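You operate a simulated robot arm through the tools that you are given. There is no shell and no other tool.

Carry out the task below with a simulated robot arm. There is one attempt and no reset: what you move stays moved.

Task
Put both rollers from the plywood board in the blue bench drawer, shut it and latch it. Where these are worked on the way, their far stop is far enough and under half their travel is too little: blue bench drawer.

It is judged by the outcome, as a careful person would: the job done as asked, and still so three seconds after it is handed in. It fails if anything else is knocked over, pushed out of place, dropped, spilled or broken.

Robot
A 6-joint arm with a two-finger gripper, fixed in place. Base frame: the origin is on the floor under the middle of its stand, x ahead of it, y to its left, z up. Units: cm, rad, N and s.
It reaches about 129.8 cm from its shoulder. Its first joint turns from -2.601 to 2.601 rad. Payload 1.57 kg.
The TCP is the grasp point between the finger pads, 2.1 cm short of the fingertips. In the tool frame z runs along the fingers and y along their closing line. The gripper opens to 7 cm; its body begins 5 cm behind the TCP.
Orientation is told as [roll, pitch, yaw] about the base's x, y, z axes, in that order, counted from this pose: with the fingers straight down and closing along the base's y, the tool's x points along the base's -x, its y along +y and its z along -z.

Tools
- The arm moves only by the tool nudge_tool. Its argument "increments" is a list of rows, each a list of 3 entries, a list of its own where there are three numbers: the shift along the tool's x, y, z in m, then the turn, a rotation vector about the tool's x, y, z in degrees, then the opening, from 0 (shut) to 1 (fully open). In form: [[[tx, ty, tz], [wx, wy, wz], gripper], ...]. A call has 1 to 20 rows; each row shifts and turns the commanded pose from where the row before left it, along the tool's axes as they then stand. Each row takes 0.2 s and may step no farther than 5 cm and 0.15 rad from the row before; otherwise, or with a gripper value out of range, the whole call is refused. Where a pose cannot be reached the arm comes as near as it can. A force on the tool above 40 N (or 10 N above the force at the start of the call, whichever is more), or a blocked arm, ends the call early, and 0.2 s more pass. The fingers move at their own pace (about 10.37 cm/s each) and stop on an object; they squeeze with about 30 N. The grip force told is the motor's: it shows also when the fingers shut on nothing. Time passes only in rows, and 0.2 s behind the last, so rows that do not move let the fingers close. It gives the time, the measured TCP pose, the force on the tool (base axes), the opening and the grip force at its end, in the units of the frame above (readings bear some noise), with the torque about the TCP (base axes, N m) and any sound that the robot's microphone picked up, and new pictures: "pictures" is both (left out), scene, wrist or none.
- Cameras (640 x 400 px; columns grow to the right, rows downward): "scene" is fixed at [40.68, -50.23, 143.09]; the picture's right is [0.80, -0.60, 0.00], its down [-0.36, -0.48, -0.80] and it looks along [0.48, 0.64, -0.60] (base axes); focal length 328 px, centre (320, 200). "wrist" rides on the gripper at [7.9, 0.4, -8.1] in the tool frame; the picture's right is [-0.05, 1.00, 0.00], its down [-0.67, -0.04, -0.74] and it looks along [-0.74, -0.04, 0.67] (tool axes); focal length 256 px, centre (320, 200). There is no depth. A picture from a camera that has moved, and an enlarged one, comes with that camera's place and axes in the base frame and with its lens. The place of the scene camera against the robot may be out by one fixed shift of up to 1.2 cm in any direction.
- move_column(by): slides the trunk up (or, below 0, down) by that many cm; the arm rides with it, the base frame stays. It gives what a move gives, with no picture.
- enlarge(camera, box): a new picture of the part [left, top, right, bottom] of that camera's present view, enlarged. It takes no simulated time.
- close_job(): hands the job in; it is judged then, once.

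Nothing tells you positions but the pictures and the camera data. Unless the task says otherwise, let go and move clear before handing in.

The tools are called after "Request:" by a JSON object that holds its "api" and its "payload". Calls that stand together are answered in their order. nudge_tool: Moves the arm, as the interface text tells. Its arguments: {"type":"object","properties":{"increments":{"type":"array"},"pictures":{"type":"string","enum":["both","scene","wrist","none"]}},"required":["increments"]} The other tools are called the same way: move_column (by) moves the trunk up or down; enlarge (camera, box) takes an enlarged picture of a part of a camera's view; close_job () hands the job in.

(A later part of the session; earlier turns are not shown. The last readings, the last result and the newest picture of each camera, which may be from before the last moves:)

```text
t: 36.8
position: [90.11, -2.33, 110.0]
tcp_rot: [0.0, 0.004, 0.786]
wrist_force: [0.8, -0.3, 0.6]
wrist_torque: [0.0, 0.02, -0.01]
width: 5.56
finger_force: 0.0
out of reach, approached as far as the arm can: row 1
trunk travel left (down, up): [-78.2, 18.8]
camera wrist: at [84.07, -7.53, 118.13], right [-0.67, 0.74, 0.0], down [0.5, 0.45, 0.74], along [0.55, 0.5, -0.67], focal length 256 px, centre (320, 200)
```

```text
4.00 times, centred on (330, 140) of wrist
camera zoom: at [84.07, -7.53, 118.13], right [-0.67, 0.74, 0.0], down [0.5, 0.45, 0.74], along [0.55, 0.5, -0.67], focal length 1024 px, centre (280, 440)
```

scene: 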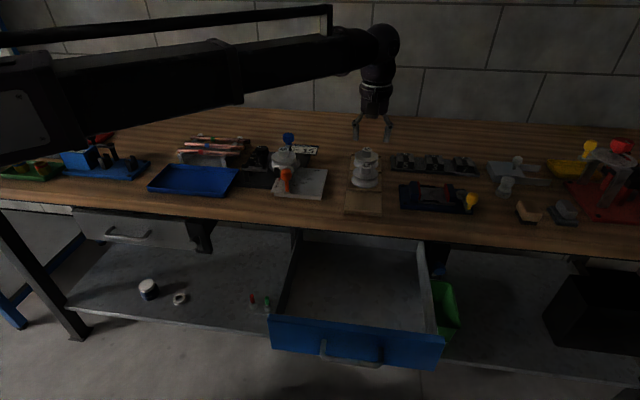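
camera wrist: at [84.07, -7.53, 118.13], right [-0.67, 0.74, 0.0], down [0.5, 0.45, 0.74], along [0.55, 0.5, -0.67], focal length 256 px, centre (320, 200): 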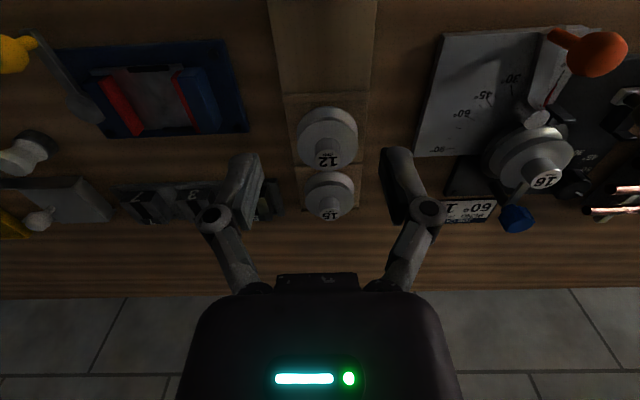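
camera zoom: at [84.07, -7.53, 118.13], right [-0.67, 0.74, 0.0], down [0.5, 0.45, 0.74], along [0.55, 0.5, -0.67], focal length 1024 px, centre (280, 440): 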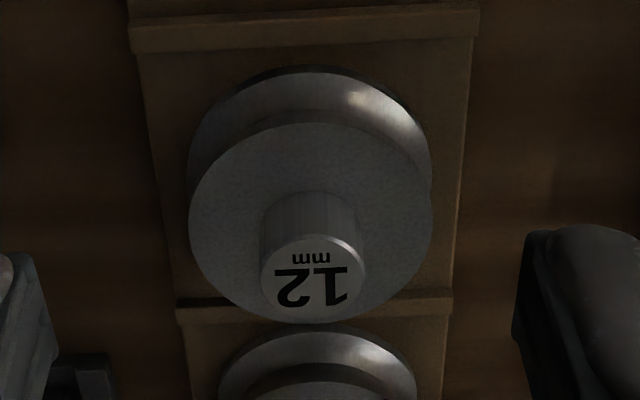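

Roller 12's knob top is at a≈72.4, b≈-65.0, z≈95.5, about 2.9 cm across, and roller 15's is at a≈81.8. I'll move over roller 12 and lower partway to check alignment.

Request:
{"api": "nudge_tool", "payload": {"increments": [[[-0.035, 0.0015, 0], [0, 0, 0], 0.8], [[-0.035, 0.0015, 0], [0, 0, 0], 0.8], [[-0.034, 0.0015, 0], [0, 0, 0], 0.8]], "pictures": "none"}}

Request:
{"api": "move_column", "payload": {"by": -9}}

Request:
{"api": "enlarge", "payload": {"camera": "wrist", "box": [200, 60, 440, 210]}}

Request:
{"api": "enlarge", "payload": {"camera": "scene", "box": [300, 100, 428, 180]}}

```text
t: 37.6
position: [97.39, 5.34, 110.05]
tcp_rot: [0.0, 0.005, 0.786]
wrist_force: [-0.2, 0.7, 0.6]
wrist_torque: [-0.02, 0.0, -0.02]
width: 5.62
finger_force: 0.1
trunk travel left (down, up): [-78.2, 18.8]
```

```text
t: 38.8
position: [97.38, 5.27, 101.02]
tcp_rot: [-0.002, 0.004, 0.786]
wrist_force: [-0.1, -0.7, -0.8]
wrist_torque: [0.01, 0.01, -0.01]
width: 5.58
finger_force: 0.0
trunk travel left (down, up): [-69.2, 27.8]
```

```text
2.67 times, centred on (320, 135) of wrist
camera zoom: at [91.25, -0.01, 109.17], right [-0.67, 0.74, 0.0], down [0.5, 0.45, 0.74], along [0.55, 0.5, -0.67], focal length 683 px, centre (320, 373)
```

zoom: 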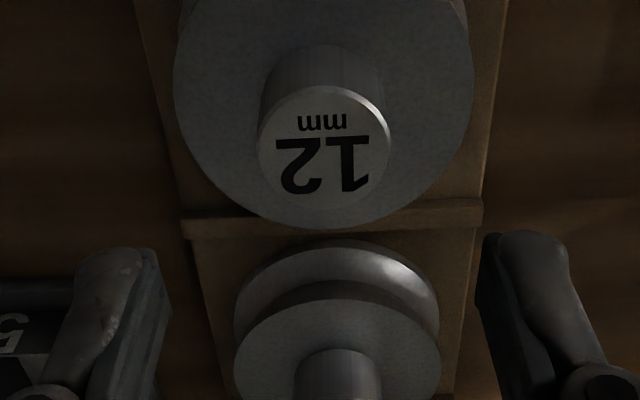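

```text
5.00 times, centred on (364, 140) of scene
camera zoom: at [40.68, -50.23, 143.09], right [0.8, -0.6, 0.0], down [-0.36, -0.48, -0.8], along [0.48, 0.64, -0.6], focal length 1639 px, centre (100, 500)
```

zoom: 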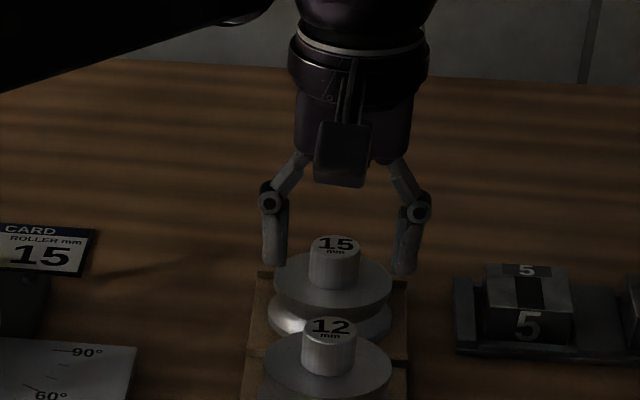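

I'm within 2 mm of roller 12's axis. The flange top is at about 93.4, so I'll lower to TCP z≈95.8 to keep the fingertips just above it, then close.

Request:
{"api": "move_column", "payload": {"by": -5.2}}

Request:
{"api": "enlarge", "payload": {"camera": "wrist", "box": [200, 60, 440, 210]}}

Request:
{"api": "enlarge", "payload": {"camera": "scene", "box": [330, 130, 410, 180]}}

```text
t: 39.8
position: [97.3, 5.31, 95.84]
tcp_rot: [-0.002, 0.004, 0.786]
wrist_force: [0.0, -0.1, 0.7]
wrist_torque: [-0.01, -0.03, 0.01]
width: 5.6
finger_force: 0.1
trunk travel left (down, up): [-64.0, 33.0]
```

```text
2.67 times, centred on (320, 135) of wrist
camera zoom: at [91.25, 0.0, 103.97], right [-0.67, 0.74, 0.0], down [0.5, 0.45, 0.74], along [0.55, 0.5, -0.67], focal length 683 px, centre (320, 373)
```

zoom: 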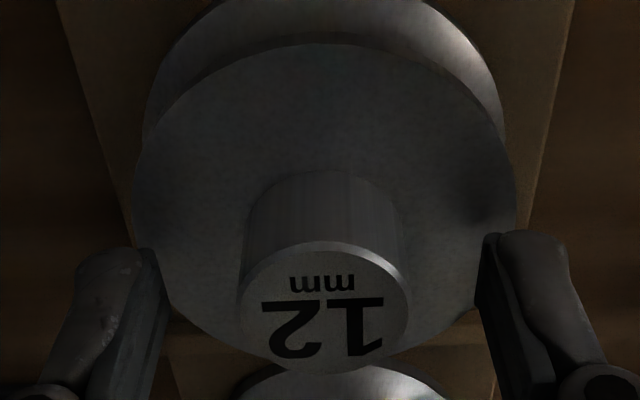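

```text
8.00 times, centred on (370, 155) of scene
camera zoom: at [40.68, -50.23, 143.09], right [0.8, -0.6, 0.0], down [-0.36, -0.48, -0.8], along [0.48, 0.64, -0.6], focal length 2622 px, centre (-80, 560)
```

zoom: 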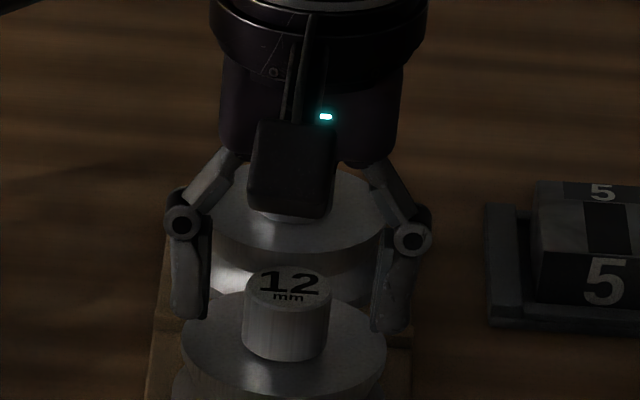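

The fingertips straddle the knob just above the flange. I'll close on it.

Request:
{"api": "nudge_tool", "payload": {"increments": [[[0, 0, 0], [0, 0, 0], 0], [[0, 0, 0], [0, 0, 0], 0], [[0, 0, 0], [0, 0, 0], 0], [[0, 0, 0], [0, 0, 0], 0]]}}

Request:
{"api": "enlarge", "payload": {"camera": "wrist", "box": [200, 60, 440, 210]}}

```text
t: 40.8
position: [97.24, 5.24, 95.96]
tcp_rot: [0.0, 0.003, 0.786]
wrist_force: [1.3, -0.5, 4.5]
wrist_torque: [-0.06, 0.03, 0.0]
width: 2.92
finger_force: 30.4
trunk travel left (down, up): [-64.0, 33.0]
camera wrist: at [91.23, 0.01, 104.0], right [-0.67, 0.74, 0.0], down [0.5, 0.45, 0.74], along [0.55, 0.5, -0.67], focal length 256 px, centre (320, 200)
```

scene: 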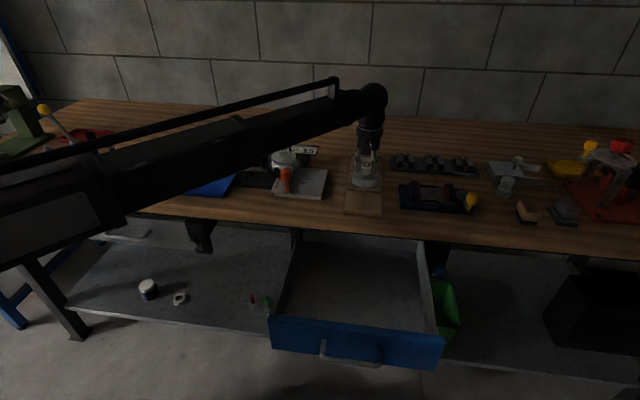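
wrist: 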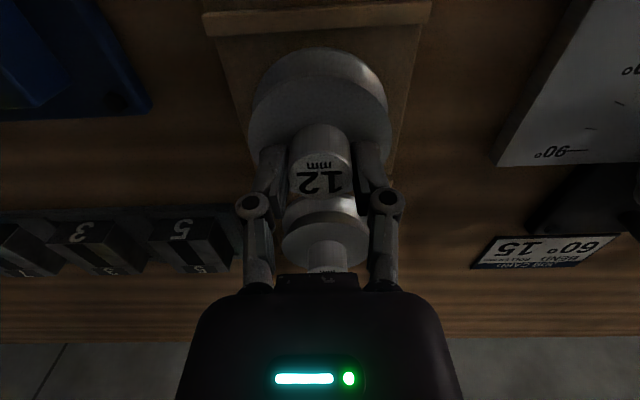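

```text
2.67 times, centred on (320, 135) of wrist
camera zoom: at [91.23, 0.01, 104.0], right [-0.67, 0.74, 0.0], down [0.5, 0.45, 0.74], along [0.55, 0.5, -0.67], focal length 683 px, centre (320, 373)
```

zoom: 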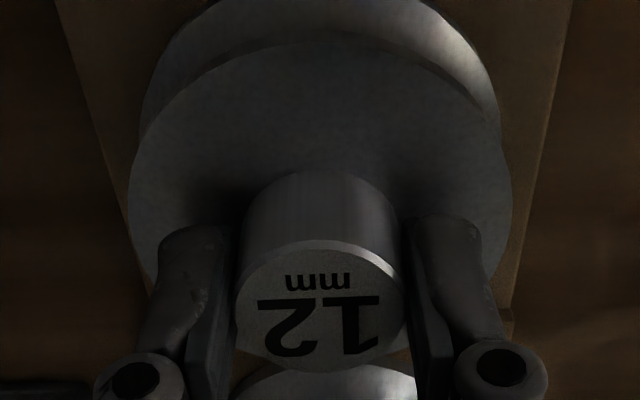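

Roller 12 is gripped, 2.92 cm between the fingers. I'll lift it a little first and check that it comes up cleanly.

Request:
{"api": "move_column", "payload": {"by": 3}}

Request:
{"api": "enlarge", "payload": {"camera": "scene", "box": [330, 130, 410, 180]}}

```text
t: 41.5
position: [97.41, 5.26, 98.83]
tcp_rot: [0.0, 0.003, 0.785]
wrist_force: [-0.3, 0.9, -3.3]
wrist_torque: [-0.01, 0.01, -0.04]
width: 2.94
finger_force: 30.5
trunk travel left (down, up): [-67.0, 30.0]
```

```text
8.00 times, centred on (370, 155) of scene
camera zoom: at [40.68, -50.23, 143.09], right [0.8, -0.6, 0.0], down [-0.36, -0.48, -0.8], along [0.48, 0.64, -0.6], focal length 2622 px, centre (-80, 560)
```

zoom: 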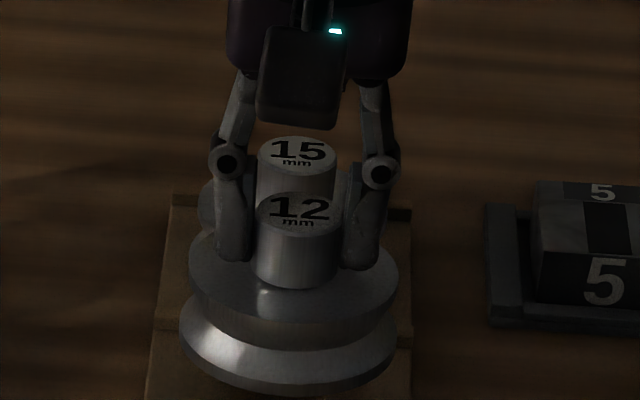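

Roller 12 is lifted cleanly and reads about 0.3 kg. I'll raise it further and carry it back over the open drawer.

Request:
{"api": "move_column", "payload": {"by": 7}}

Request:
{"api": "nudge_tool", "payload": {"increments": [[[0.03, 0.005, 0], [0, 0, 0], 0], [[0.04, 0.0075, 0], [0, 0, 0], 0], [[0.04, 0.0075, 0], [0, 0, 0], 0], [[0.04, 0.0075, 0], [0, 0, 0], 0], [[0.04, 0.0075, 0], [0, 0, 0], 0], [[0.04, 0.0075, 0], [0, 0, 0], 0], [[0.04, 0.0075, 0], [0, 0, 0], 0], [[0.025, 0, 0], [0, 0, 0], 0]]}}

```text
t: 42.6
position: [97.3, 5.2, 105.9]
tcp_rot: [-0.001, 0.004, 0.785]
wrist_force: [0.2, -0.5, -3.1]
wrist_torque: [0.02, -0.03, -0.03]
width: 2.95
finger_force: 29.3
trunk travel left (down, up): [-74.0, 23.0]
```

```text
t: 44.4
position: [72.93, -11.81, 105.78]
tcp_rot: [0.0, 0.005, 0.785]
wrist_force: [0.0, 0.1, -3.1]
wrist_torque: [-0.01, 0.0, -0.02]
width: 2.92
finger_force: 30.2
trunk travel left (down, up): [-74.0, 23.0]
camera wrist: at [66.83, -17.05, 113.96], right [-0.67, 0.74, 0.0], down [0.5, 0.45, 0.74], along [0.55, 0.5, -0.67], focal length 256 px, centre (320, 200)
```

scene: 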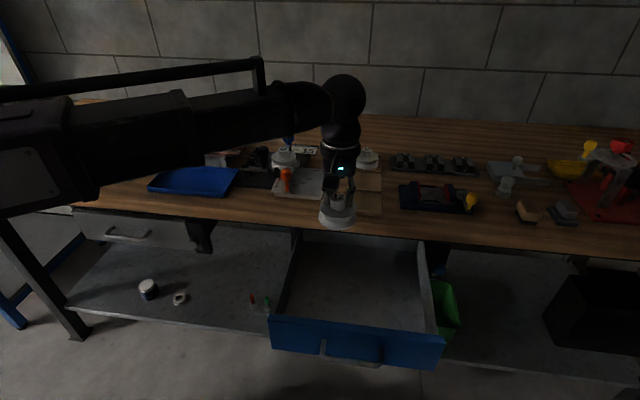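
wrist: 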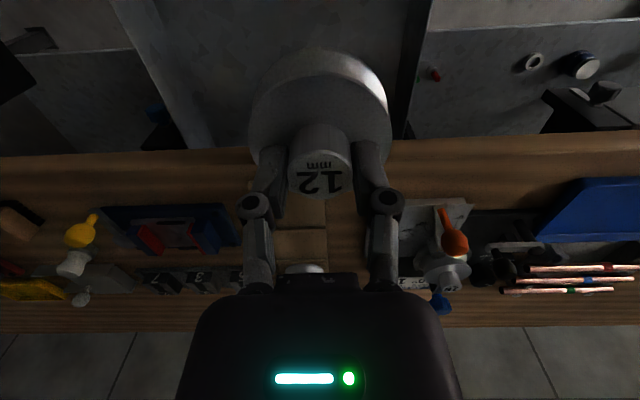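

Roller 12 hangs above the drawer at a≈43, b≈-60. I'll zoom in on the drawer's inside to find its walls and floor before lowering.

Request:
{"api": "enlarge", "payload": {"camera": "scene", "box": [256, 220, 464, 370]}}

Request:
{"api": "enlarge", "payload": {"camera": "wrist", "box": [100, 0, 460, 225]}}

```text
2.67 times, centred on (360, 295) of scene
camera zoom: at [40.68, -50.23, 143.09], right [0.8, -0.6, 0.0], down [-0.36, -0.48, -0.8], along [0.48, 0.64, -0.6], focal length 874 px, centre (213, -53)
```

zoom: 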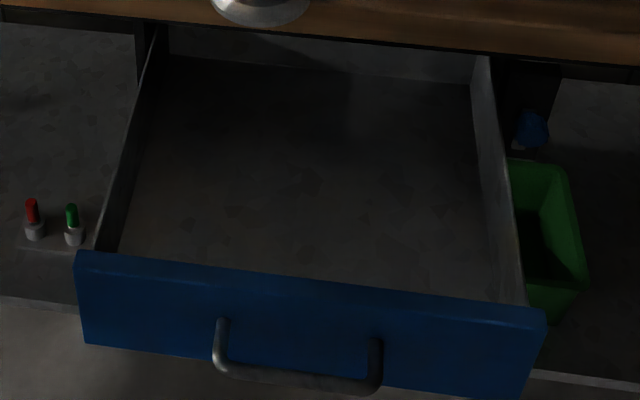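

```text
1.78 times, centred on (280, 112) of wrist
camera zoom: at [66.83, -17.05, 113.96], right [-0.67, 0.74, 0.0], down [0.5, 0.45, 0.74], along [0.55, 0.5, -0.67], focal length 455 px, centre (391, 356)
```

zoom: 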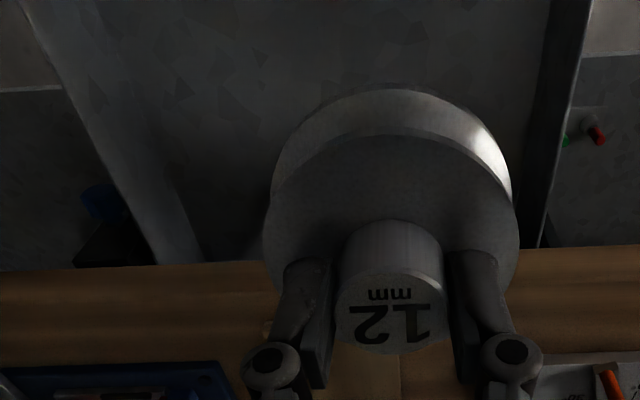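

The drawer walls are well clear of the roller: left wall b≈-49, front a≈31, back a≈66. I'll lower most of the way, then feel for the floor in small steps.

Request:
{"api": "move_column", "payload": {"by": -22.5}}

Request:
{"api": "enlarge", "payload": {"camera": "scene", "box": [256, 180, 464, 330]}}

Request:
{"api": "enlarge", "payload": {"camera": "wrist", "box": [100, 0, 560, 287]}}

```text
t: 46.8
position: [72.79, -11.81, 83.37]
tcp_rot: [-0.001, 0.004, 0.785]
wrist_force: [-0.1, -0.6, -2.1]
wrist_torque: [-0.01, 0.02, 0.01]
width: 2.94
finger_force: 29.4
trunk travel left (down, up): [-51.5, 45.5]
```

```text
2.67 times, centred on (360, 255) of scene
camera zoom: at [40.68, -50.23, 143.09], right [0.8, -0.6, 0.0], down [-0.36, -0.48, -0.8], along [0.48, 0.64, -0.6], focal length 874 px, centre (213, 53)
```

zoom: 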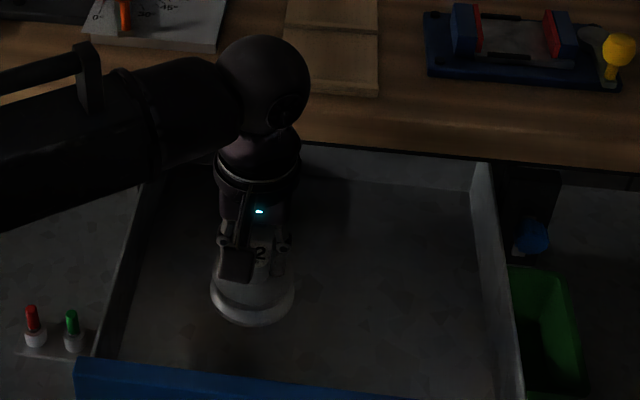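

```text
1.39 times, centred on (330, 144) of wrist
camera zoom: at [66.87, -17.01, 91.46], right [-0.67, 0.74, 0.0], down [0.5, 0.45, 0.74], along [0.55, 0.5, -0.67], focal length 356 px, centre (306, 279)
```

zoom: 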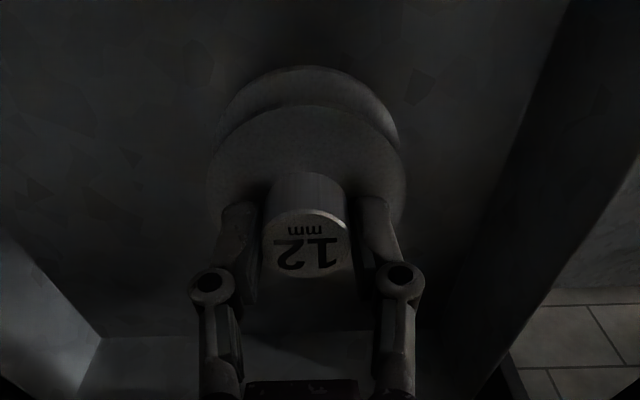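

The roller is inside the drawer, just above its floor. I'll lower in small steps and watch the vertical force.

Request:
{"api": "move_column", "payload": {"by": -1.5}}

Request:
{"api": "move_column", "payload": {"by": -0.7}}

```text
t: 47.4
position: [72.82, -11.88, 81.81]
tcp_rot: [0.0, 0.004, 0.785]
wrist_force: [0.2, 0.6, -3.0]
wrist_torque: [0.02, -0.01, 0.01]
width: 2.92
finger_force: 29.9
trunk travel left (down, up): [-50.0, 47.0]
```

```text
t: 48.0
position: [72.79, -11.74, 81.13]
tcp_rot: [-0.001, 0.003, 0.787]
wrist_force: [-0.3, -0.3, -2.5]
wrist_torque: [0.03, 0.03, 0.0]
width: 2.93
finger_force: 30.2
trunk travel left (down, up): [-49.3, 47.7]
```

No contact yet, so I'll continue down in small steps.

Request:
{"api": "move_column", "payload": {"by": -0.6}}

Request:
{"api": "move_column", "payload": {"by": -0.5}}

Request:
{"api": "enlarge", "payload": {"camera": "scene", "box": [300, 220, 380, 290]}}

```text
t: 48.5
position: [72.93, -11.71, 80.52]
tcp_rot: [0.001, 0.003, 0.785]
wrist_force: [0.1, -0.1, -2.3]
wrist_torque: [-0.02, 0.0, -0.01]
width: 2.91
finger_force: 30.2
trunk travel left (down, up): [-48.7, 48.3]
```

```text
t: 49.0
position: [72.86, -11.79, 80.17]
tcp_rot: [0.001, 0.002, 0.786]
wrist_force: [0.3, -0.4, -2.9]
wrist_torque: [0.0, -0.02, 0.0]
width: 2.92
finger_force: 29.8
trunk travel left (down, up): [-48.2, 48.8]
```

```text
5.71 times, centred on (340, 255) of scene
camera zoom: at [40.68, -50.23, 143.09], right [0.8, -0.6, 0.0], down [-0.36, -0.48, -0.8], along [0.48, 0.64, -0.6], focal length 1873 px, centre (206, -114)
```

zoom: 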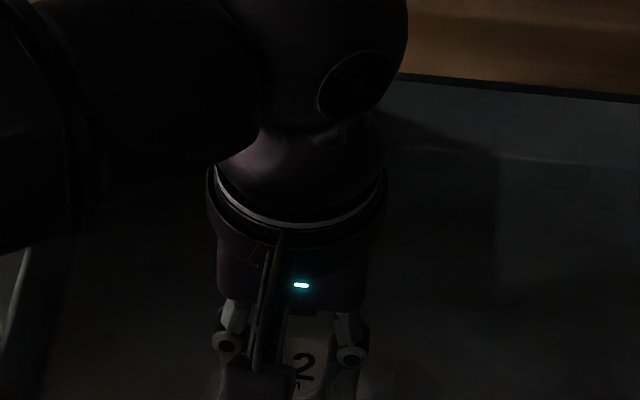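

There is still no contact. I'll keep going in half-centimetre steps.

Request:
{"api": "move_column", "payload": {"by": -0.5}}

Request:
{"api": "move_column", "payload": {"by": -0.5}}

Request:
{"api": "enlarge", "payload": {"camera": "wrist", "box": [160, 0, 480, 200]}}

```text
t: 49.6
position: [72.92, -11.75, 79.46]
tcp_rot: [0.0, 0.003, 0.786]
wrist_force: [0.4, 0.4, -1.3]
wrist_torque: [-0.04, -0.01, 0.0]
width: 2.95
finger_force: 30.2
trunk travel left (down, up): [-47.7, 49.3]
```

```text
t: 50.1
position: [72.9, -11.81, 78.95]
tcp_rot: [0.001, 0.003, 0.787]
wrist_force: [-0.4, 0.3, -2.4]
wrist_torque: [0.01, 0.03, 0.05]
width: 2.93
finger_force: 30.2
trunk travel left (down, up): [-47.2, 49.8]
```

```text
2.00 times, centred on (320, 100) of wrist
camera zoom: at [66.87, -17.01, 87.15], right [-0.67, 0.74, 0.0], down [0.5, 0.45, 0.74], along [0.55, 0.5, -0.67], focal length 512 px, centre (320, 400)
```

zoom: 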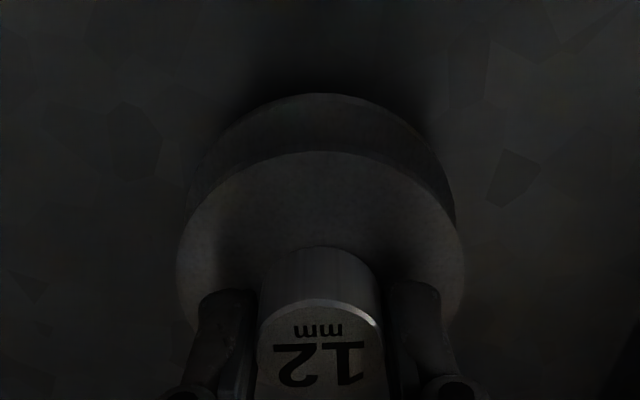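

The roller is only about 5 cm tall, so there is still a gap below it. I'll continue down in small steps.

Request:
{"api": "move_column", "payload": {"by": -0.8}}

Request:
{"api": "move_column", "payload": {"by": -0.6}}

Request:
{"api": "move_column", "payload": {"by": -0.5}}

Request:
{"api": "enlarge", "payload": {"camera": "wrist", "box": [160, 0, 480, 200]}}

```text
t: 50.7
position: [72.9, -11.69, 78.3]
tcp_rot: [0.0, 0.003, 0.786]
wrist_force: [-0.6, 0.9, -2.6]
wrist_torque: [0.0, -0.02, 0.0]
width: 2.93
finger_force: 30.3
trunk travel left (down, up): [-46.4, 50.6]
```

```text
t: 51.2
position: [72.91, -11.76, 77.65]
tcp_rot: [0.0, 0.004, 0.785]
wrist_force: [0.0, -0.3, -1.9]
wrist_torque: [0.0, 0.02, 0.01]
width: 2.96
finger_force: 30.5
trunk travel left (down, up): [-45.8, 51.2]
```

```text
t: 51.8
position: [72.91, -11.77, 77.26]
tcp_rot: [0.001, 0.003, 0.786]
wrist_force: [0.3, -0.2, -2.5]
wrist_torque: [0.04, 0.06, 0.0]
width: 2.95
finger_force: 29.9
trunk travel left (down, up): [-45.3, 51.7]
```

```text
2.00 times, centred on (320, 100) of wrist
camera zoom: at [66.87, -17.01, 85.25], right [-0.67, 0.74, 0.0], down [0.5, 0.45, 0.74], along [0.55, 0.5, -0.67], focal length 512 px, centre (320, 400)
```

zoom: 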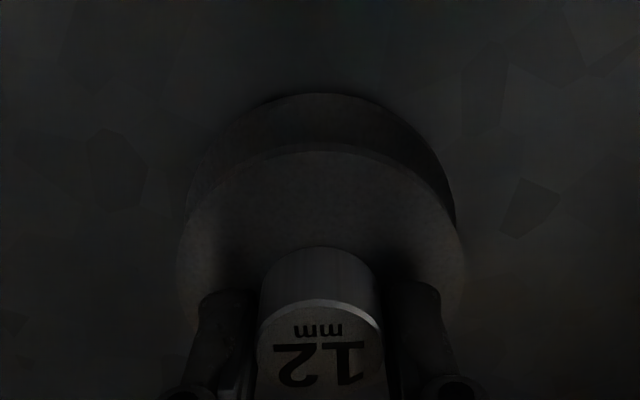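

To keep the camera housing clear of the drawer front panel, I'll move 3.5 cm deeper before going lower.

Request:
{"api": "nudge_tool", "payload": {"increments": [[[-0.0175, 0, 0], [0, 0, 0], 0], [[-0.0175, 0, 0], [0, 0, 0], 0]], "pictures": "scene"}}

Request:
{"api": "move_column", "payload": {"by": -0.5}}

Request:
{"api": "move_column", "payload": {"by": -0.5}}

```text
t: 52.4
position: [75.5, -9.28, 77.16]
tcp_rot: [-0.001, 0.003, 0.786]
wrist_force: [-0.2, 0.5, -3.3]
wrist_torque: [-0.02, 0.01, -0.01]
width: 2.92
finger_force: 30.1
trunk travel left (down, up): [-45.3, 51.7]
```

scene: 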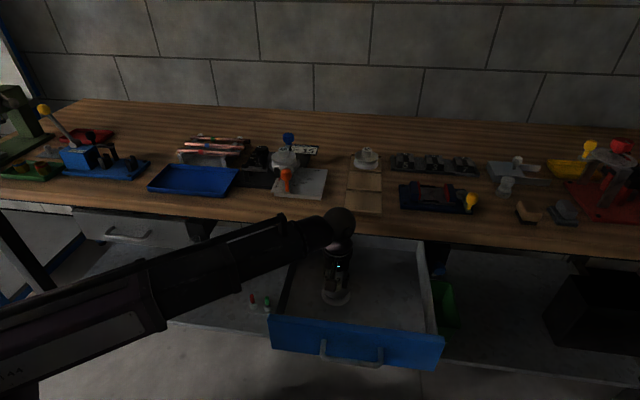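

```text
t: 52.9
position: [75.42, -9.35, 76.92]
tcp_rot: [-0.004, 0.003, 0.784]
wrist_force: [5.6, -4.7, 23.7]
wrist_torque: [-0.17, -0.06, -0.01]
width: 2.97
finger_force: 29.8
trunk travel left (down, up): [-44.8, 52.2]
```

```text
t: 53.5
position: [75.28, -9.34, 76.47]
tcp_rot: [-0.005, 0.001, 0.785]
wrist_force: [0.6, 0.8, 34.1]
wrist_torque: [0.24, 0.33, -0.02]
width: 2.95
finger_force: 30.0
trunk travel left (down, up): [-44.3, 52.7]
stopped: the force on the tool passed its limit at 40 N (the readings are from after the stop); the commanded pose is now the measured one
```

The roller is on the drawer floor; contact came at TCP z≈77. I pressed slightly, so I'll lift a touch to relieve the force before letting go.

Request:
{"api": "move_column", "payload": {"by": 0.4}}

```text
t: 54.0
position: [75.52, -9.38, 76.61]
tcp_rot: [-0.001, 0.003, 0.786]
wrist_force: [-0.1, -0.3, -3.0]
wrist_torque: [-0.03, -0.02, 0.0]
width: 2.93
finger_force: 29.9
trunk travel left (down, up): [-44.7, 52.3]
```

It is hanging just above the floor again, so I'll ease down 0.2 cm and then open slowly.

Request:
{"api": "move_column", "payload": {"by": -0.2}}

Request:
{"api": "nudge_tool", "payload": {"increments": [[[0, 0, 0], [0, 0, 0], 0.45], [[0, 0, 0], [0, 0, 0], 0.6], [[0, 0, 0], [0, 0, 0], 0.8], [[0, 0, 0], [0, 0, 0], 0.8]]}}

```text
t: 54.5
position: [75.63, -9.36, 76.3]
tcp_rot: [-0.002, 0.002, 0.787]
wrist_force: [1.5, -0.9, 3.4]
wrist_torque: [0.13, 0.01, -0.04]
width: 2.96
finger_force: 30.5
trunk travel left (down, up): [-44.5, 52.5]
```

```text
t: 55.5
position: [75.51, -9.36, 76.32]
tcp_rot: [-0.001, 0.005, 0.786]
wrist_force: [0.1, 0.5, 0.3]
wrist_torque: [-0.01, 0.01, 0.0]
width: 5.61
finger_force: 0.0
trunk travel left (down, up): [-44.5, 52.5]
camera wrist: at [69.47, -14.58, 84.48], right [-0.67, 0.74, 0.0], down [0.5, 0.45, 0.74], along [0.55, 0.5, -0.67], focal length 256 px, centre (320, 200)
```

scene: 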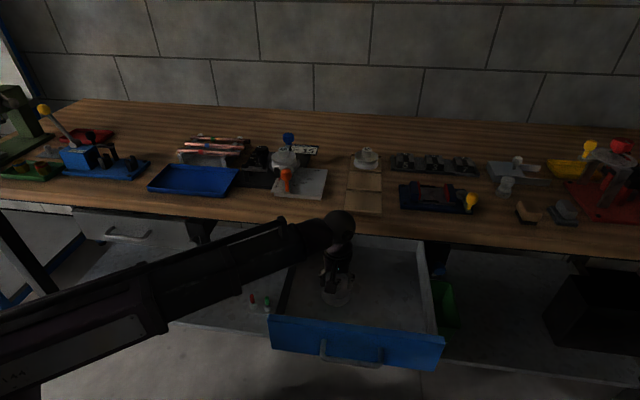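
wrist: 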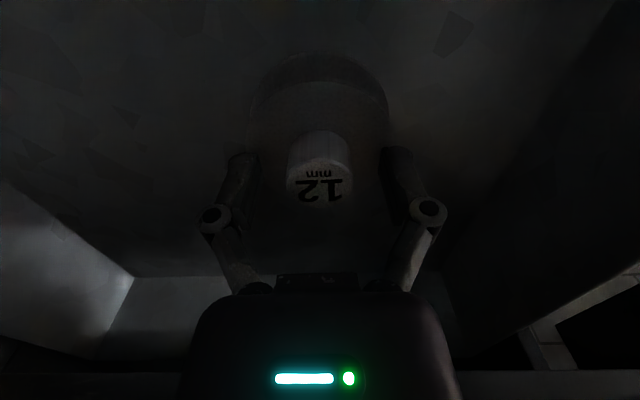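

Roller 12 stands upright in the drawer. I'll raise straight up and go for roller 15.

Request:
{"api": "move_column", "payload": {"by": 33.7}}

Request:
{"api": "nudge_tool", "payload": {"increments": [[[-0.045, -0.008, 0], [0, 0, 0], 0.8], [[-0.045, -0.008, 0], [0, 0, 0], 0.8], [[-0.045, -0.008, 0], [0, 0, 0], 0.8], [[-0.045, -0.008, 0], [0, 0, 0], 0.8], [[-0.045, -0.008, 0], [0, 0, 0], 0.8], [[-0.045, -0.008, 0], [0, 0, 0], 0.8]]}}

Request:
{"api": "enlarge", "payload": {"camera": "wrist", "box": [240, 90, 400, 190]}}

Request:
{"api": "enlarge", "payload": {"camera": "scene", "box": [256, 220, 464, 370]}}

```text
t: 58.8
position: [75.54, -9.33, 110.05]
tcp_rot: [-0.002, 0.003, 0.785]
wrist_force: [-0.9, 0.5, 0.4]
wrist_torque: [0.0, 0.03, 0.02]
width: 5.63
finger_force: 0.0
trunk travel left (down, up): [-78.2, 18.8]
```

```text
t: 60.2
position: [98.29, 6.09, 110.03]
tcp_rot: [-0.003, 0.008, 0.786]
wrist_force: [0.7, -0.4, -0.5]
wrist_torque: [-0.02, -0.03, 0.03]
width: 5.61
finger_force: 0.0
trunk travel left (down, up): [-78.2, 18.8]
camera wrist: at [92.3, 0.89, 118.12], right [-0.67, 0.74, 0.0], down [0.5, 0.45, 0.74], along [0.55, 0.49, -0.67], focal length 256 px, centre (320, 200)
```

scene: 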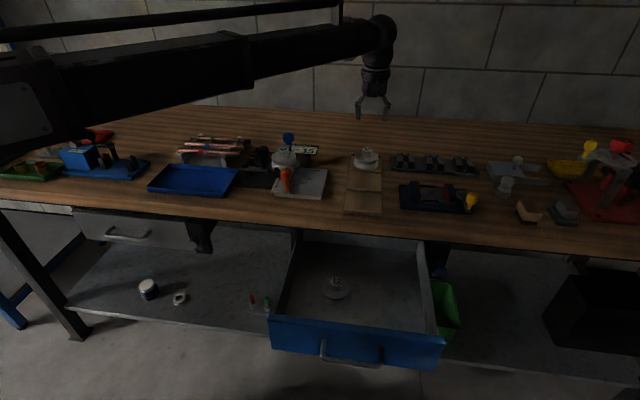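
wrist: 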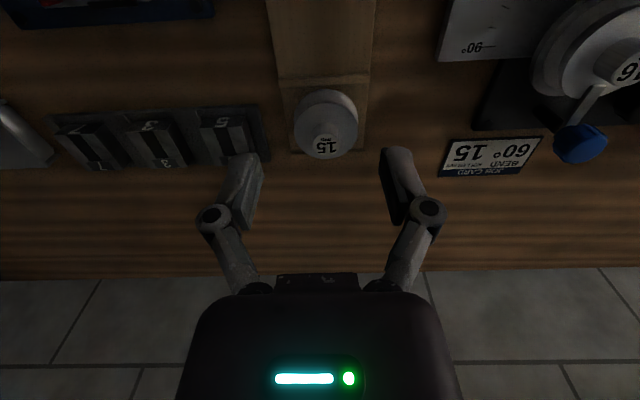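

```text
4.00 times, centred on (320, 140) of wrist
camera zoom: at [92.3, 0.89, 118.12], right [-0.67, 0.74, 0.0], down [0.5, 0.45, 0.74], along [0.55, 0.49, -0.67], focal length 1024 px, centre (320, 440)
```

zoom: 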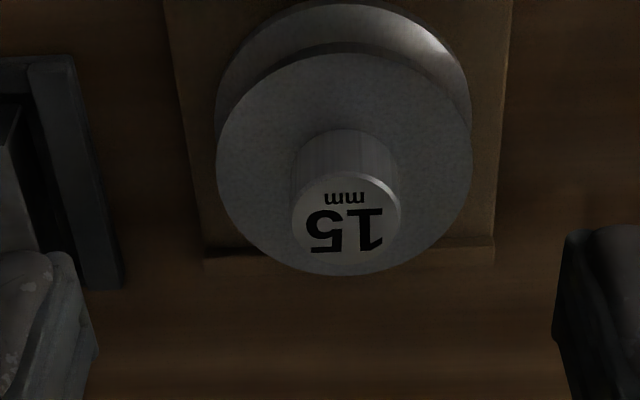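

```text
2.67 times, centred on (360, 295) of scene
camera zoom: at [40.68, -50.23, 143.09], right [0.8, -0.6, 0.0], down [-0.36, -0.48, -0.8], along [0.48, 0.64, -0.6], focal length 874 px, centre (213, -53)
```

zoom: 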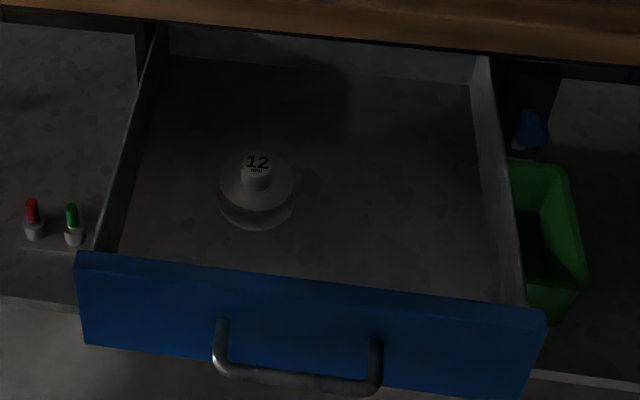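

Roller 12 stands in the drawer. Roller 15's knob top is at a≈81.95, b≈-64.9, z≈95.7, so I'll move over it and lower partway.

Request:
{"api": "nudge_tool", "payload": {"increments": [[[-0.0425, 0.002, 0], [0, 0, 0], 0.8], [[-0.04, 0.002, 0], [0, 0, 0], 0.8], [[0, 0, 0], [0, 0, 0], 0.8]], "pictures": "none"}}

Request:
{"api": "move_column", "payload": {"by": -9}}

Request:
{"api": "enlarge", "payload": {"camera": "wrist", "box": [200, 60, 440, 210]}}

Request:
{"api": "enlarge", "payload": {"camera": "scene", "box": [250, 80, 410, 180]}}

```text
t: 61.0
position: [103.65, 12.28, 110.08]
tcp_rot: [-0.001, 0.002, 0.785]
wrist_force: [-0.2, 0.0, 0.0]
wrist_torque: [0.02, 0.01, 0.01]
width: 5.58
finger_force: 0.1
trunk travel left (down, up): [-78.2, 18.8]
```

```text
t: 62.3
position: [103.63, 12.26, 101.16]
tcp_rot: [-0.001, 0.004, 0.784]
wrist_force: [-0.3, 0.3, 0.7]
wrist_torque: [0.02, 0.03, -0.05]
width: 5.62
finger_force: 0.1
trunk travel left (down, up): [-69.2, 27.8]
```

```text
2.67 times, centred on (320, 135) of wrist
camera zoom: at [97.57, 7.03, 109.18], right [-0.67, 0.74, 0.0], down [0.5, 0.45, 0.74], along [0.55, 0.5, -0.67], focal length 683 px, centre (320, 373)
```

zoom: 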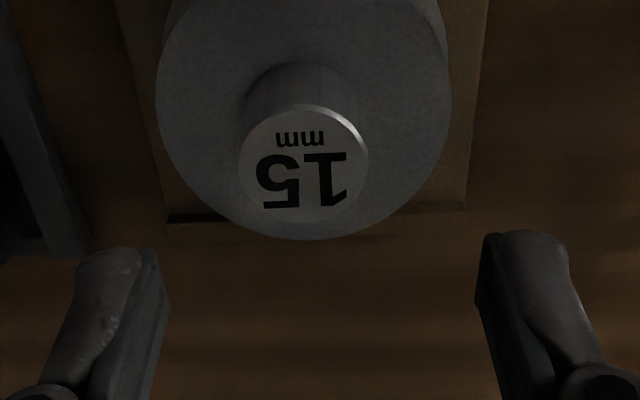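

```text
4.00 times, centred on (330, 130) of scene
camera zoom: at [40.68, -50.23, 143.09], right [0.8, -0.6, 0.0], down [-0.36, -0.48, -0.8], along [0.48, 0.64, -0.6], focal length 1311 px, centre (280, 480)
```

zoom: 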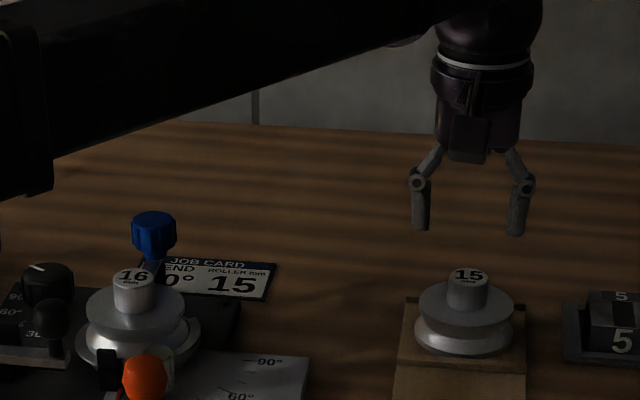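

I'm aligned to within about 2 mm. I'll make a small lateral fix, then lower to grasp height.

Request:
{"api": "nudge_tool", "payload": {"increments": [[[0, -0.002, 0], [0, 0, 0], 0.8]], "pictures": "none"}}

Request:
{"api": "move_column", "payload": {"by": -5.3}}

Request:
{"api": "enlarge", "payload": {"camera": "wrist", "box": [200, 60, 440, 210]}}

Request:
{"api": "enlarge", "payload": {"camera": "scene", "box": [250, 80, 410, 180]}}

```text
t: 62.7
position: [103.66, 12.19, 101.07]
tcp_rot: [-0.002, 0.005, 0.785]
wrist_force: [-0.8, -0.3, 0.0]
wrist_torque: [0.0, -0.02, 0.01]
width: 5.59
finger_force: 0.1
trunk travel left (down, up): [-69.2, 27.8]
```

```text
t: 63.6
position: [103.78, 12.11, 95.77]
tcp_rot: [-0.003, 0.002, 0.786]
wrist_force: [0.0, 0.4, 0.2]
wrist_torque: [-0.01, -0.01, 0.0]
width: 5.59
finger_force: 0.0
trunk travel left (down, up): [-63.9, 33.1]
```

```text
2.67 times, centred on (320, 135) of wrist
camera zoom: at [97.69, 6.91, 103.88], right [-0.67, 0.74, 0.0], down [0.5, 0.45, 0.74], along [0.55, 0.5, -0.67], focal length 683 px, centre (320, 373)
```

zoom: 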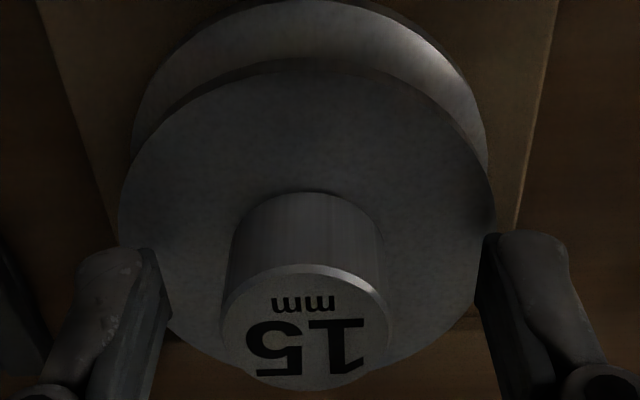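

```text
4.00 times, centred on (330, 130) of scene
camera zoom: at [40.68, -50.23, 143.09], right [0.8, -0.6, 0.0], down [-0.36, -0.48, -0.8], along [0.48, 0.64, -0.6], focal length 1311 px, centre (280, 480)
```

zoom: 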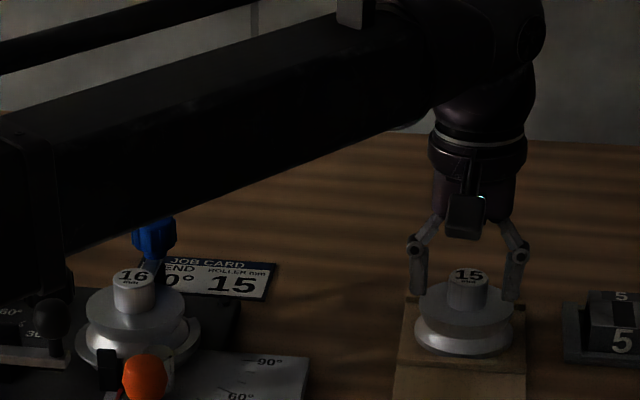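

It is centred, so I'll close on roller 15's knob.

Request:
{"api": "nudge_tool", "payload": {"increments": [[[0, 0, 0], [0, 0, 0], 0], [[0, 0, 0], [0, 0, 0], 0], [[0, 0, 0], [0, 0, 0], 0], [[0, 0, 0], [0, 0, 0], 0]], "pictures": "wrist"}}

Request:
{"api": "move_column", "payload": {"by": 3}}

Request:
{"api": "enlarge", "payload": {"camera": "scene", "box": [250, 80, 410, 180]}}

```text
t: 64.6
position: [103.72, 12.19, 95.84]
tcp_rot: [0.0, 0.003, 0.785]
wrist_force: [-0.4, -1.8, 3.8]
wrist_torque: [0.02, -0.08, 0.0]
width: 2.95
finger_force: 30.4
trunk travel left (down, up): [-63.9, 33.1]
camera wrist: at [97.66, 6.89, 103.92], right [-0.67, 0.74, 0.0], down [0.5, 0.45, 0.74], along [0.55, 0.5, -0.67], focal length 256 px, centre (320, 200)
```

wrist: 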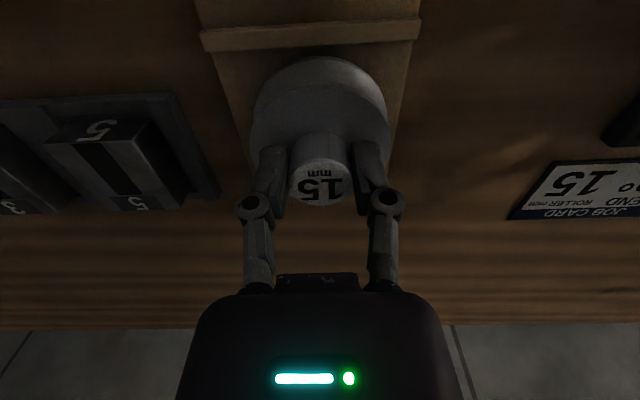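

```text
t: 65.4
position: [103.8, 12.15, 98.72]
tcp_rot: [-0.002, 0.004, 0.785]
wrist_force: [-0.6, -0.4, -3.4]
wrist_torque: [0.0, 0.04, 0.0]
width: 2.93
finger_force: 30.1
trunk travel left (down, up): [-66.9, 30.1]
```

```text
4.00 times, centred on (330, 130) of scene
camera zoom: at [40.68, -50.23, 143.09], right [0.8, -0.6, 0.0], down [-0.36, -0.48, -0.8], along [0.48, 0.64, -0.6], focal length 1311 px, centre (280, 480)
```

zoom: 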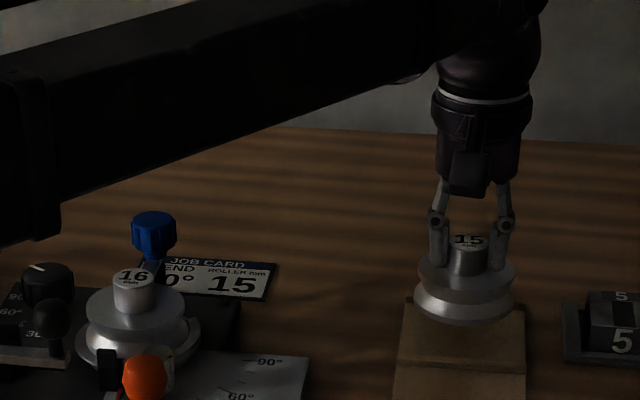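

Roller 15 is lifted cleanly. I'll raise it and carry it back over the drawer, to the right of roller 12.

Request:
{"api": "move_column", "payload": {"by": 7}}

Request:
{"api": "nudge_tool", "payload": {"increments": [[[0.03, -0.005, 0], [0, 0, 0], 0], [[0.044, -0.01, 0], [0, 0, 0], 0], [[0.044, -0.01, 0], [0, 0, 0], 0], [[0.044, -0.01, 0], [0, 0, 0], 0], [[0.044, -0.01, 0], [0, 0, 0], 0], [[0.044, -0.01, 0], [0, 0, 0], 0], [[0.044, -0.01, 0], [0, 0, 0], 0], [[0.044, -0.01, 0], [0, 0, 0], 0], [[0.015, -0.005, 0], [0, 0, 0], 0]]}}

```text
t: 66.4
position: [103.78, 12.18, 105.72]
tcp_rot: [-0.002, 0.005, 0.786]
wrist_force: [0.7, -0.2, -2.2]
wrist_torque: [-0.01, 0.0, 0.0]
width: 2.93
finger_force: 30.0
trunk travel left (down, up): [-73.9, 23.1]
```

```text
t: 68.4
position: [84.12, -18.3, 105.85]
tcp_rot: [-0.001, 0.005, 0.786]
wrist_force: [-0.4, 0.3, -3.6]
wrist_torque: [-0.02, 0.02, 0.01]
width: 2.92
finger_force: 29.6
trunk travel left (down, up): [-73.9, 23.1]
camera wrist: at [78.15, -23.64, 113.85], right [-0.67, 0.74, 0.0], down [0.5, 0.45, 0.74], along [0.55, 0.5, -0.67], focal length 256 px, centre (320, 200)
```

scene: 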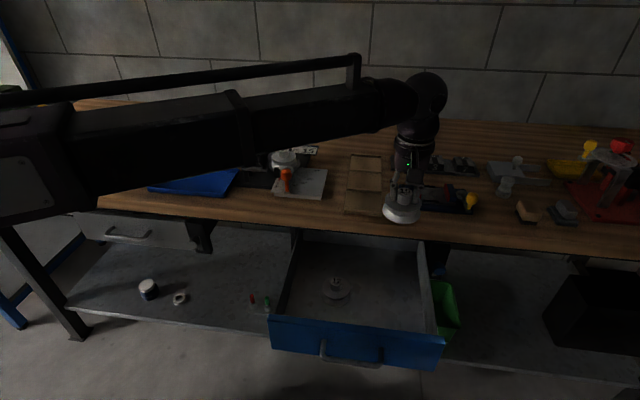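
wrist: 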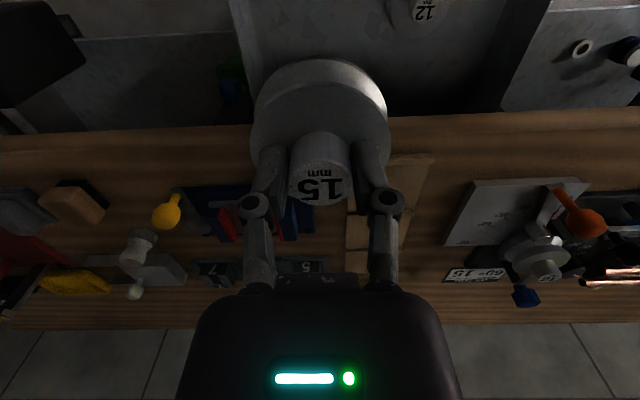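

Roller 15 hangs at a≈46.4, b≈-72.5, about 9 cm to the right of roller 12 and inside the right wall. I'll lower to just above the floor.

Request:
{"api": "move_column", "payload": {"by": -20}}

Request:
{"api": "enlarge", "payload": {"camera": "scene", "box": [256, 180, 464, 330]}}

```text
t: 70.6
position: [84.2, -18.34, 85.82]
tcp_rot: [-0.001, 0.004, 0.786]
wrist_force: [0.0, 0.9, -3.0]
wrist_torque: [0.02, 0.01, -0.01]
width: 2.93
finger_force: 30.4
trunk travel left (down, up): [-53.9, 43.1]
```

```text
2.67 times, centred on (360, 255) of scene
camera zoom: at [40.68, -50.23, 143.09], right [0.8, -0.6, 0.0], down [-0.36, -0.48, -0.8], along [0.48, 0.64, -0.6], focal length 874 px, centre (213, 53)
```

zoom: 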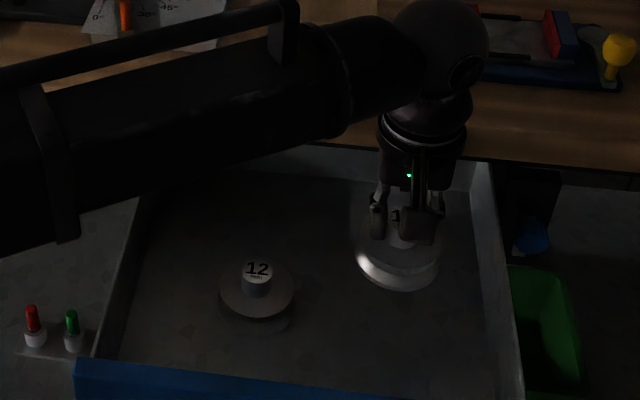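

The path is clear. I'll lower to about 0.8 cm above the floor, then take small steps.

Request:
{"api": "move_column", "payload": {"by": -8}}

Request:
{"api": "move_column", "payload": {"by": -0.4}}

Request:
{"api": "move_column", "payload": {"by": -0.3}}

```text
t: 71.8
position: [84.21, -18.37, 77.83]
tcp_rot: [-0.003, 0.001, 0.786]
wrist_force: [-0.2, 0.2, -2.0]
wrist_torque: [-0.01, 0.0, -0.02]
width: 2.95
finger_force: 30.5
trunk travel left (down, up): [-45.9, 51.1]
```

```text
t: 72.3
position: [84.25, -18.23, 77.37]
tcp_rot: [-0.001, 0.001, 0.786]
wrist_force: [-0.5, 0.2, -2.9]
wrist_torque: [-0.05, 0.02, -0.02]
width: 2.92
finger_force: 29.9
trunk travel left (down, up): [-45.5, 51.5]
```

```text
t: 72.8
position: [84.18, -18.36, 77.11]
tcp_rot: [-0.002, 0.004, 0.787]
wrist_force: [-0.3, 0.3, -3.0]
wrist_torque: [-0.02, 0.0, -0.01]
width: 2.93
finger_force: 30.1
trunk travel left (down, up): [-45.2, 51.8]
```

Request:
{"api": "move_column", "payload": {"by": -0.15}}

```text
t: 73.3
position: [84.15, -18.37, 76.93]
tcp_rot: [-0.002, 0.003, 0.784]
wrist_force: [0.5, -0.2, -2.9]
wrist_torque: [0.01, 0.04, 0.01]
width: 2.9
finger_force: 30.3
trunk travel left (down, up): [-45.1, 51.9]
```

Still hanging at z≈76.9, so the floor should be within a couple of millimetres. I'll take another tiny step.

Request:
{"api": "move_column", "payload": {"by": -0.15}}

```text
t: 73.8
position: [84.25, -18.29, 76.76]
tcp_rot: [-0.002, 0.003, 0.785]
wrist_force: [2.7, -0.5, 8.3]
wrist_torque: [0.01, 0.03, 0.02]
width: 2.92
finger_force: 30.1
trunk travel left (down, up): [-44.9, 52.1]
```

Contact: the vertical force went from about -3 to +8 N, so the roller is standing on the floor. I'll open the fingers gradually.

Request:
{"api": "nudge_tool", "payload": {"increments": [[[0, 0, 0], [0, 0, 0], 0.45], [[0, 0, 0], [0, 0, 0], 0.6], [[0, 0, 0], [0, 0, 0], 0.8], [[0, 0, 0], [0, 0, 0], 0.8]], "pictures": "wrist"}}

Request:
{"api": "move_column", "payload": {"by": 30}}

Request:
{"api": "enlarge", "payload": {"camera": "scene", "box": [256, 180, 464, 330]}}

```text
t: 74.8
position: [84.21, -18.31, 76.78]
tcp_rot: [-0.003, 0.003, 0.786]
wrist_force: [-0.4, 0.1, -0.3]
wrist_torque: [-0.01, 0.01, 0.0]
width: 5.61
finger_force: 0.2
trunk travel left (down, up): [-44.9, 52.1]
camera wrist: at [78.14, -23.59, 84.87], right [-0.67, 0.74, 0.0], down [0.5, 0.45, 0.74], along [0.55, 0.5, -0.67], focal length 256 px, centre (320, 200)
```

wrist: 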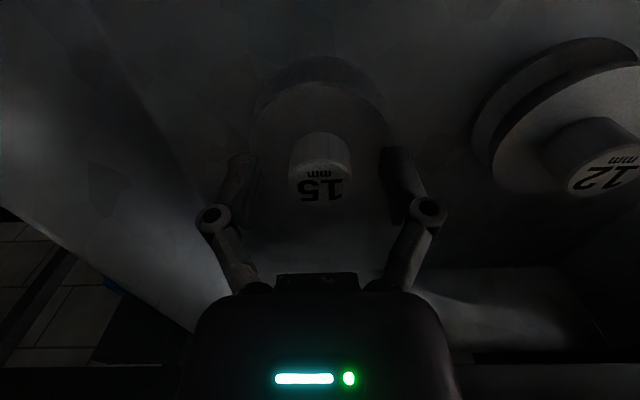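

```text
t: 77.8
position: [84.2, -18.36, 106.75]
tcp_rot: [-0.002, 0.005, 0.786]
wrist_force: [-0.1, -0.1, -0.7]
wrist_torque: [-0.02, 0.0, 0.0]
width: 5.62
finger_force: 0.1
trunk travel left (down, up): [-74.9, 22.1]
```

```text
2.67 times, centred on (360, 255) of scene
camera zoom: at [40.68, -50.23, 143.09], right [0.8, -0.6, 0.0], down [-0.36, -0.48, -0.8], along [0.48, 0.64, -0.6], focal length 874 px, centre (213, 53)
```

zoom: 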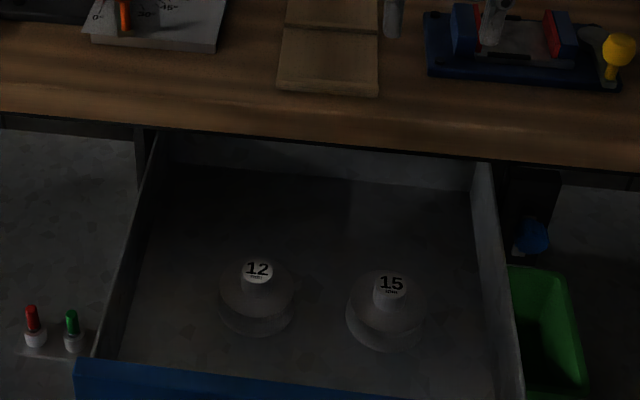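

Both rollers stand upright in the drawer. I'll back the arm out in front of it and tilt the fingers horizontal again to close it with the handle.

Request:
{"api": "nudge_tool", "payload": {"increments": [[[0.042, 0.0101, 0], [0, 0, 0], 0.8], [[0.042, 0.0101, 0], [0, 0, 0], 0.8], [[0.042, 0.0101, 0], [0, 0, 0], 0.8], [[0.042, 0.0101, 0], [0, 0, 0], 0.8], [[0.042, 0.0101, 0], [0, 0, 0], 0.8], [[0.042, 0.0101, 0], [0, 0, 0], 0.8], [[0.042, 0.0101, 0], [0, 0, 0], 0.8]], "pictures": "none"}}

Request:
{"api": "nudge_tool", "payload": {"increments": [[[0, 0, -0.0019], [0, -8.18, 0], 1], [[-0.0008, 0, -0.0055], [0, -8.18, 0], 1], [[-0.0026, 0, -0.0089], [0, -8.18, 0], 1], [[-0.0053, 0, -0.0116], [0, -8.18, 0], 1], [[-0.0086, 0, -0.0134], [0, -8.18, 0], 1], [[-0.0122, 0, -0.0141], [0, -8.18, 0], 1], [[-0.016, 0, -0.0139], [0, -8.18, 0], 1], [[-0.0196, 0, -0.0126], [0, -8.18, 0], 1], [[-0.0226, 0, -0.0103], [0, -8.18, 0], 1], [[-0.0249, 0, -0.0073], [0, -8.18, 0], 1], [[-0.0262, 0, -0.0038], [0, -8.2, 0], 1]], "pictures": "none"}}

Request:
{"api": "nudge_tool", "payload": {"increments": [[[0, 0, 0], [0, 0, 8.2], 1], [[0, 0, 0], [0, 0, 8.2], 1], [[0, 0, 0], [0, 0, 8.2], 1], [[0, 0, 0], [0, 0, 8.2], 1], [[0, 0, 0], [0, 0, 8.2], 1], [[0, 0, 0], [0, 0, 8.2], 1], [[0, 0, 0], [0, 0, 8.2], 1], [[0, 0, 0], [0, 0, 8.2], 1], [[0, 0, 0], [0, 0, 8.2], 1], [[0, 0, 0], [0, 0, 8.2], 1], [[0, 0, 0], [0, 0, 8.0], 1]]}}

```text
t: 79.5
position: [58.37, -34.35, 106.84]
tcp_rot: [-0.004, 0.003, 0.784]
wrist_force: [0.2, 0.0, -0.1]
wrist_torque: [0.05, 0.0, 0.0]
width: 5.6
finger_force: 0.0
trunk travel left (down, up): [-74.9, 22.1]
```

```text
t: 81.8
position: [58.33, -33.97, 125.43]
tcp_rot: [-1.487, -1.569, 2.273]
wrist_force: [-1.0, -0.1, -0.5]
wrist_torque: [0.0, 0.01, 0.05]
width: 6.99
finger_force: 0.1
trunk travel left (down, up): [-74.9, 22.1]
```

```text
t: 84.2
position: [58.4, -34.0, 125.4]
tcp_rot: [1.57, 0.001, -0.787]
wrist_force: [0.8, 0.1, 0.2]
wrist_torque: [0.03, 0.01, 0.01]
width: 6.97
finger_force: 0.0
trunk travel left (down, up): [-74.9, 22.1]
camera wrist: at [46.97, -34.17, 125.76], right [0.04, -0.04, 1.0], down [-0.06, -1.0, -0.03], along [1.0, -0.05, -0.04], focal length 256 px, centre (320, 200)
```

scene: 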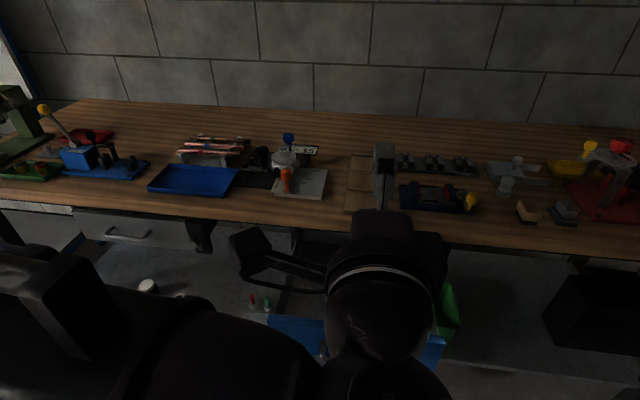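
wrist: 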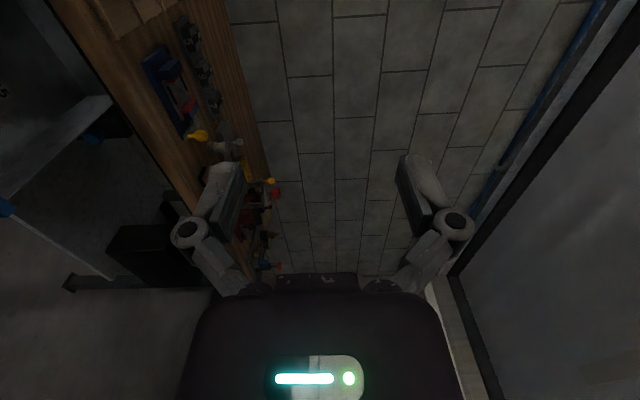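

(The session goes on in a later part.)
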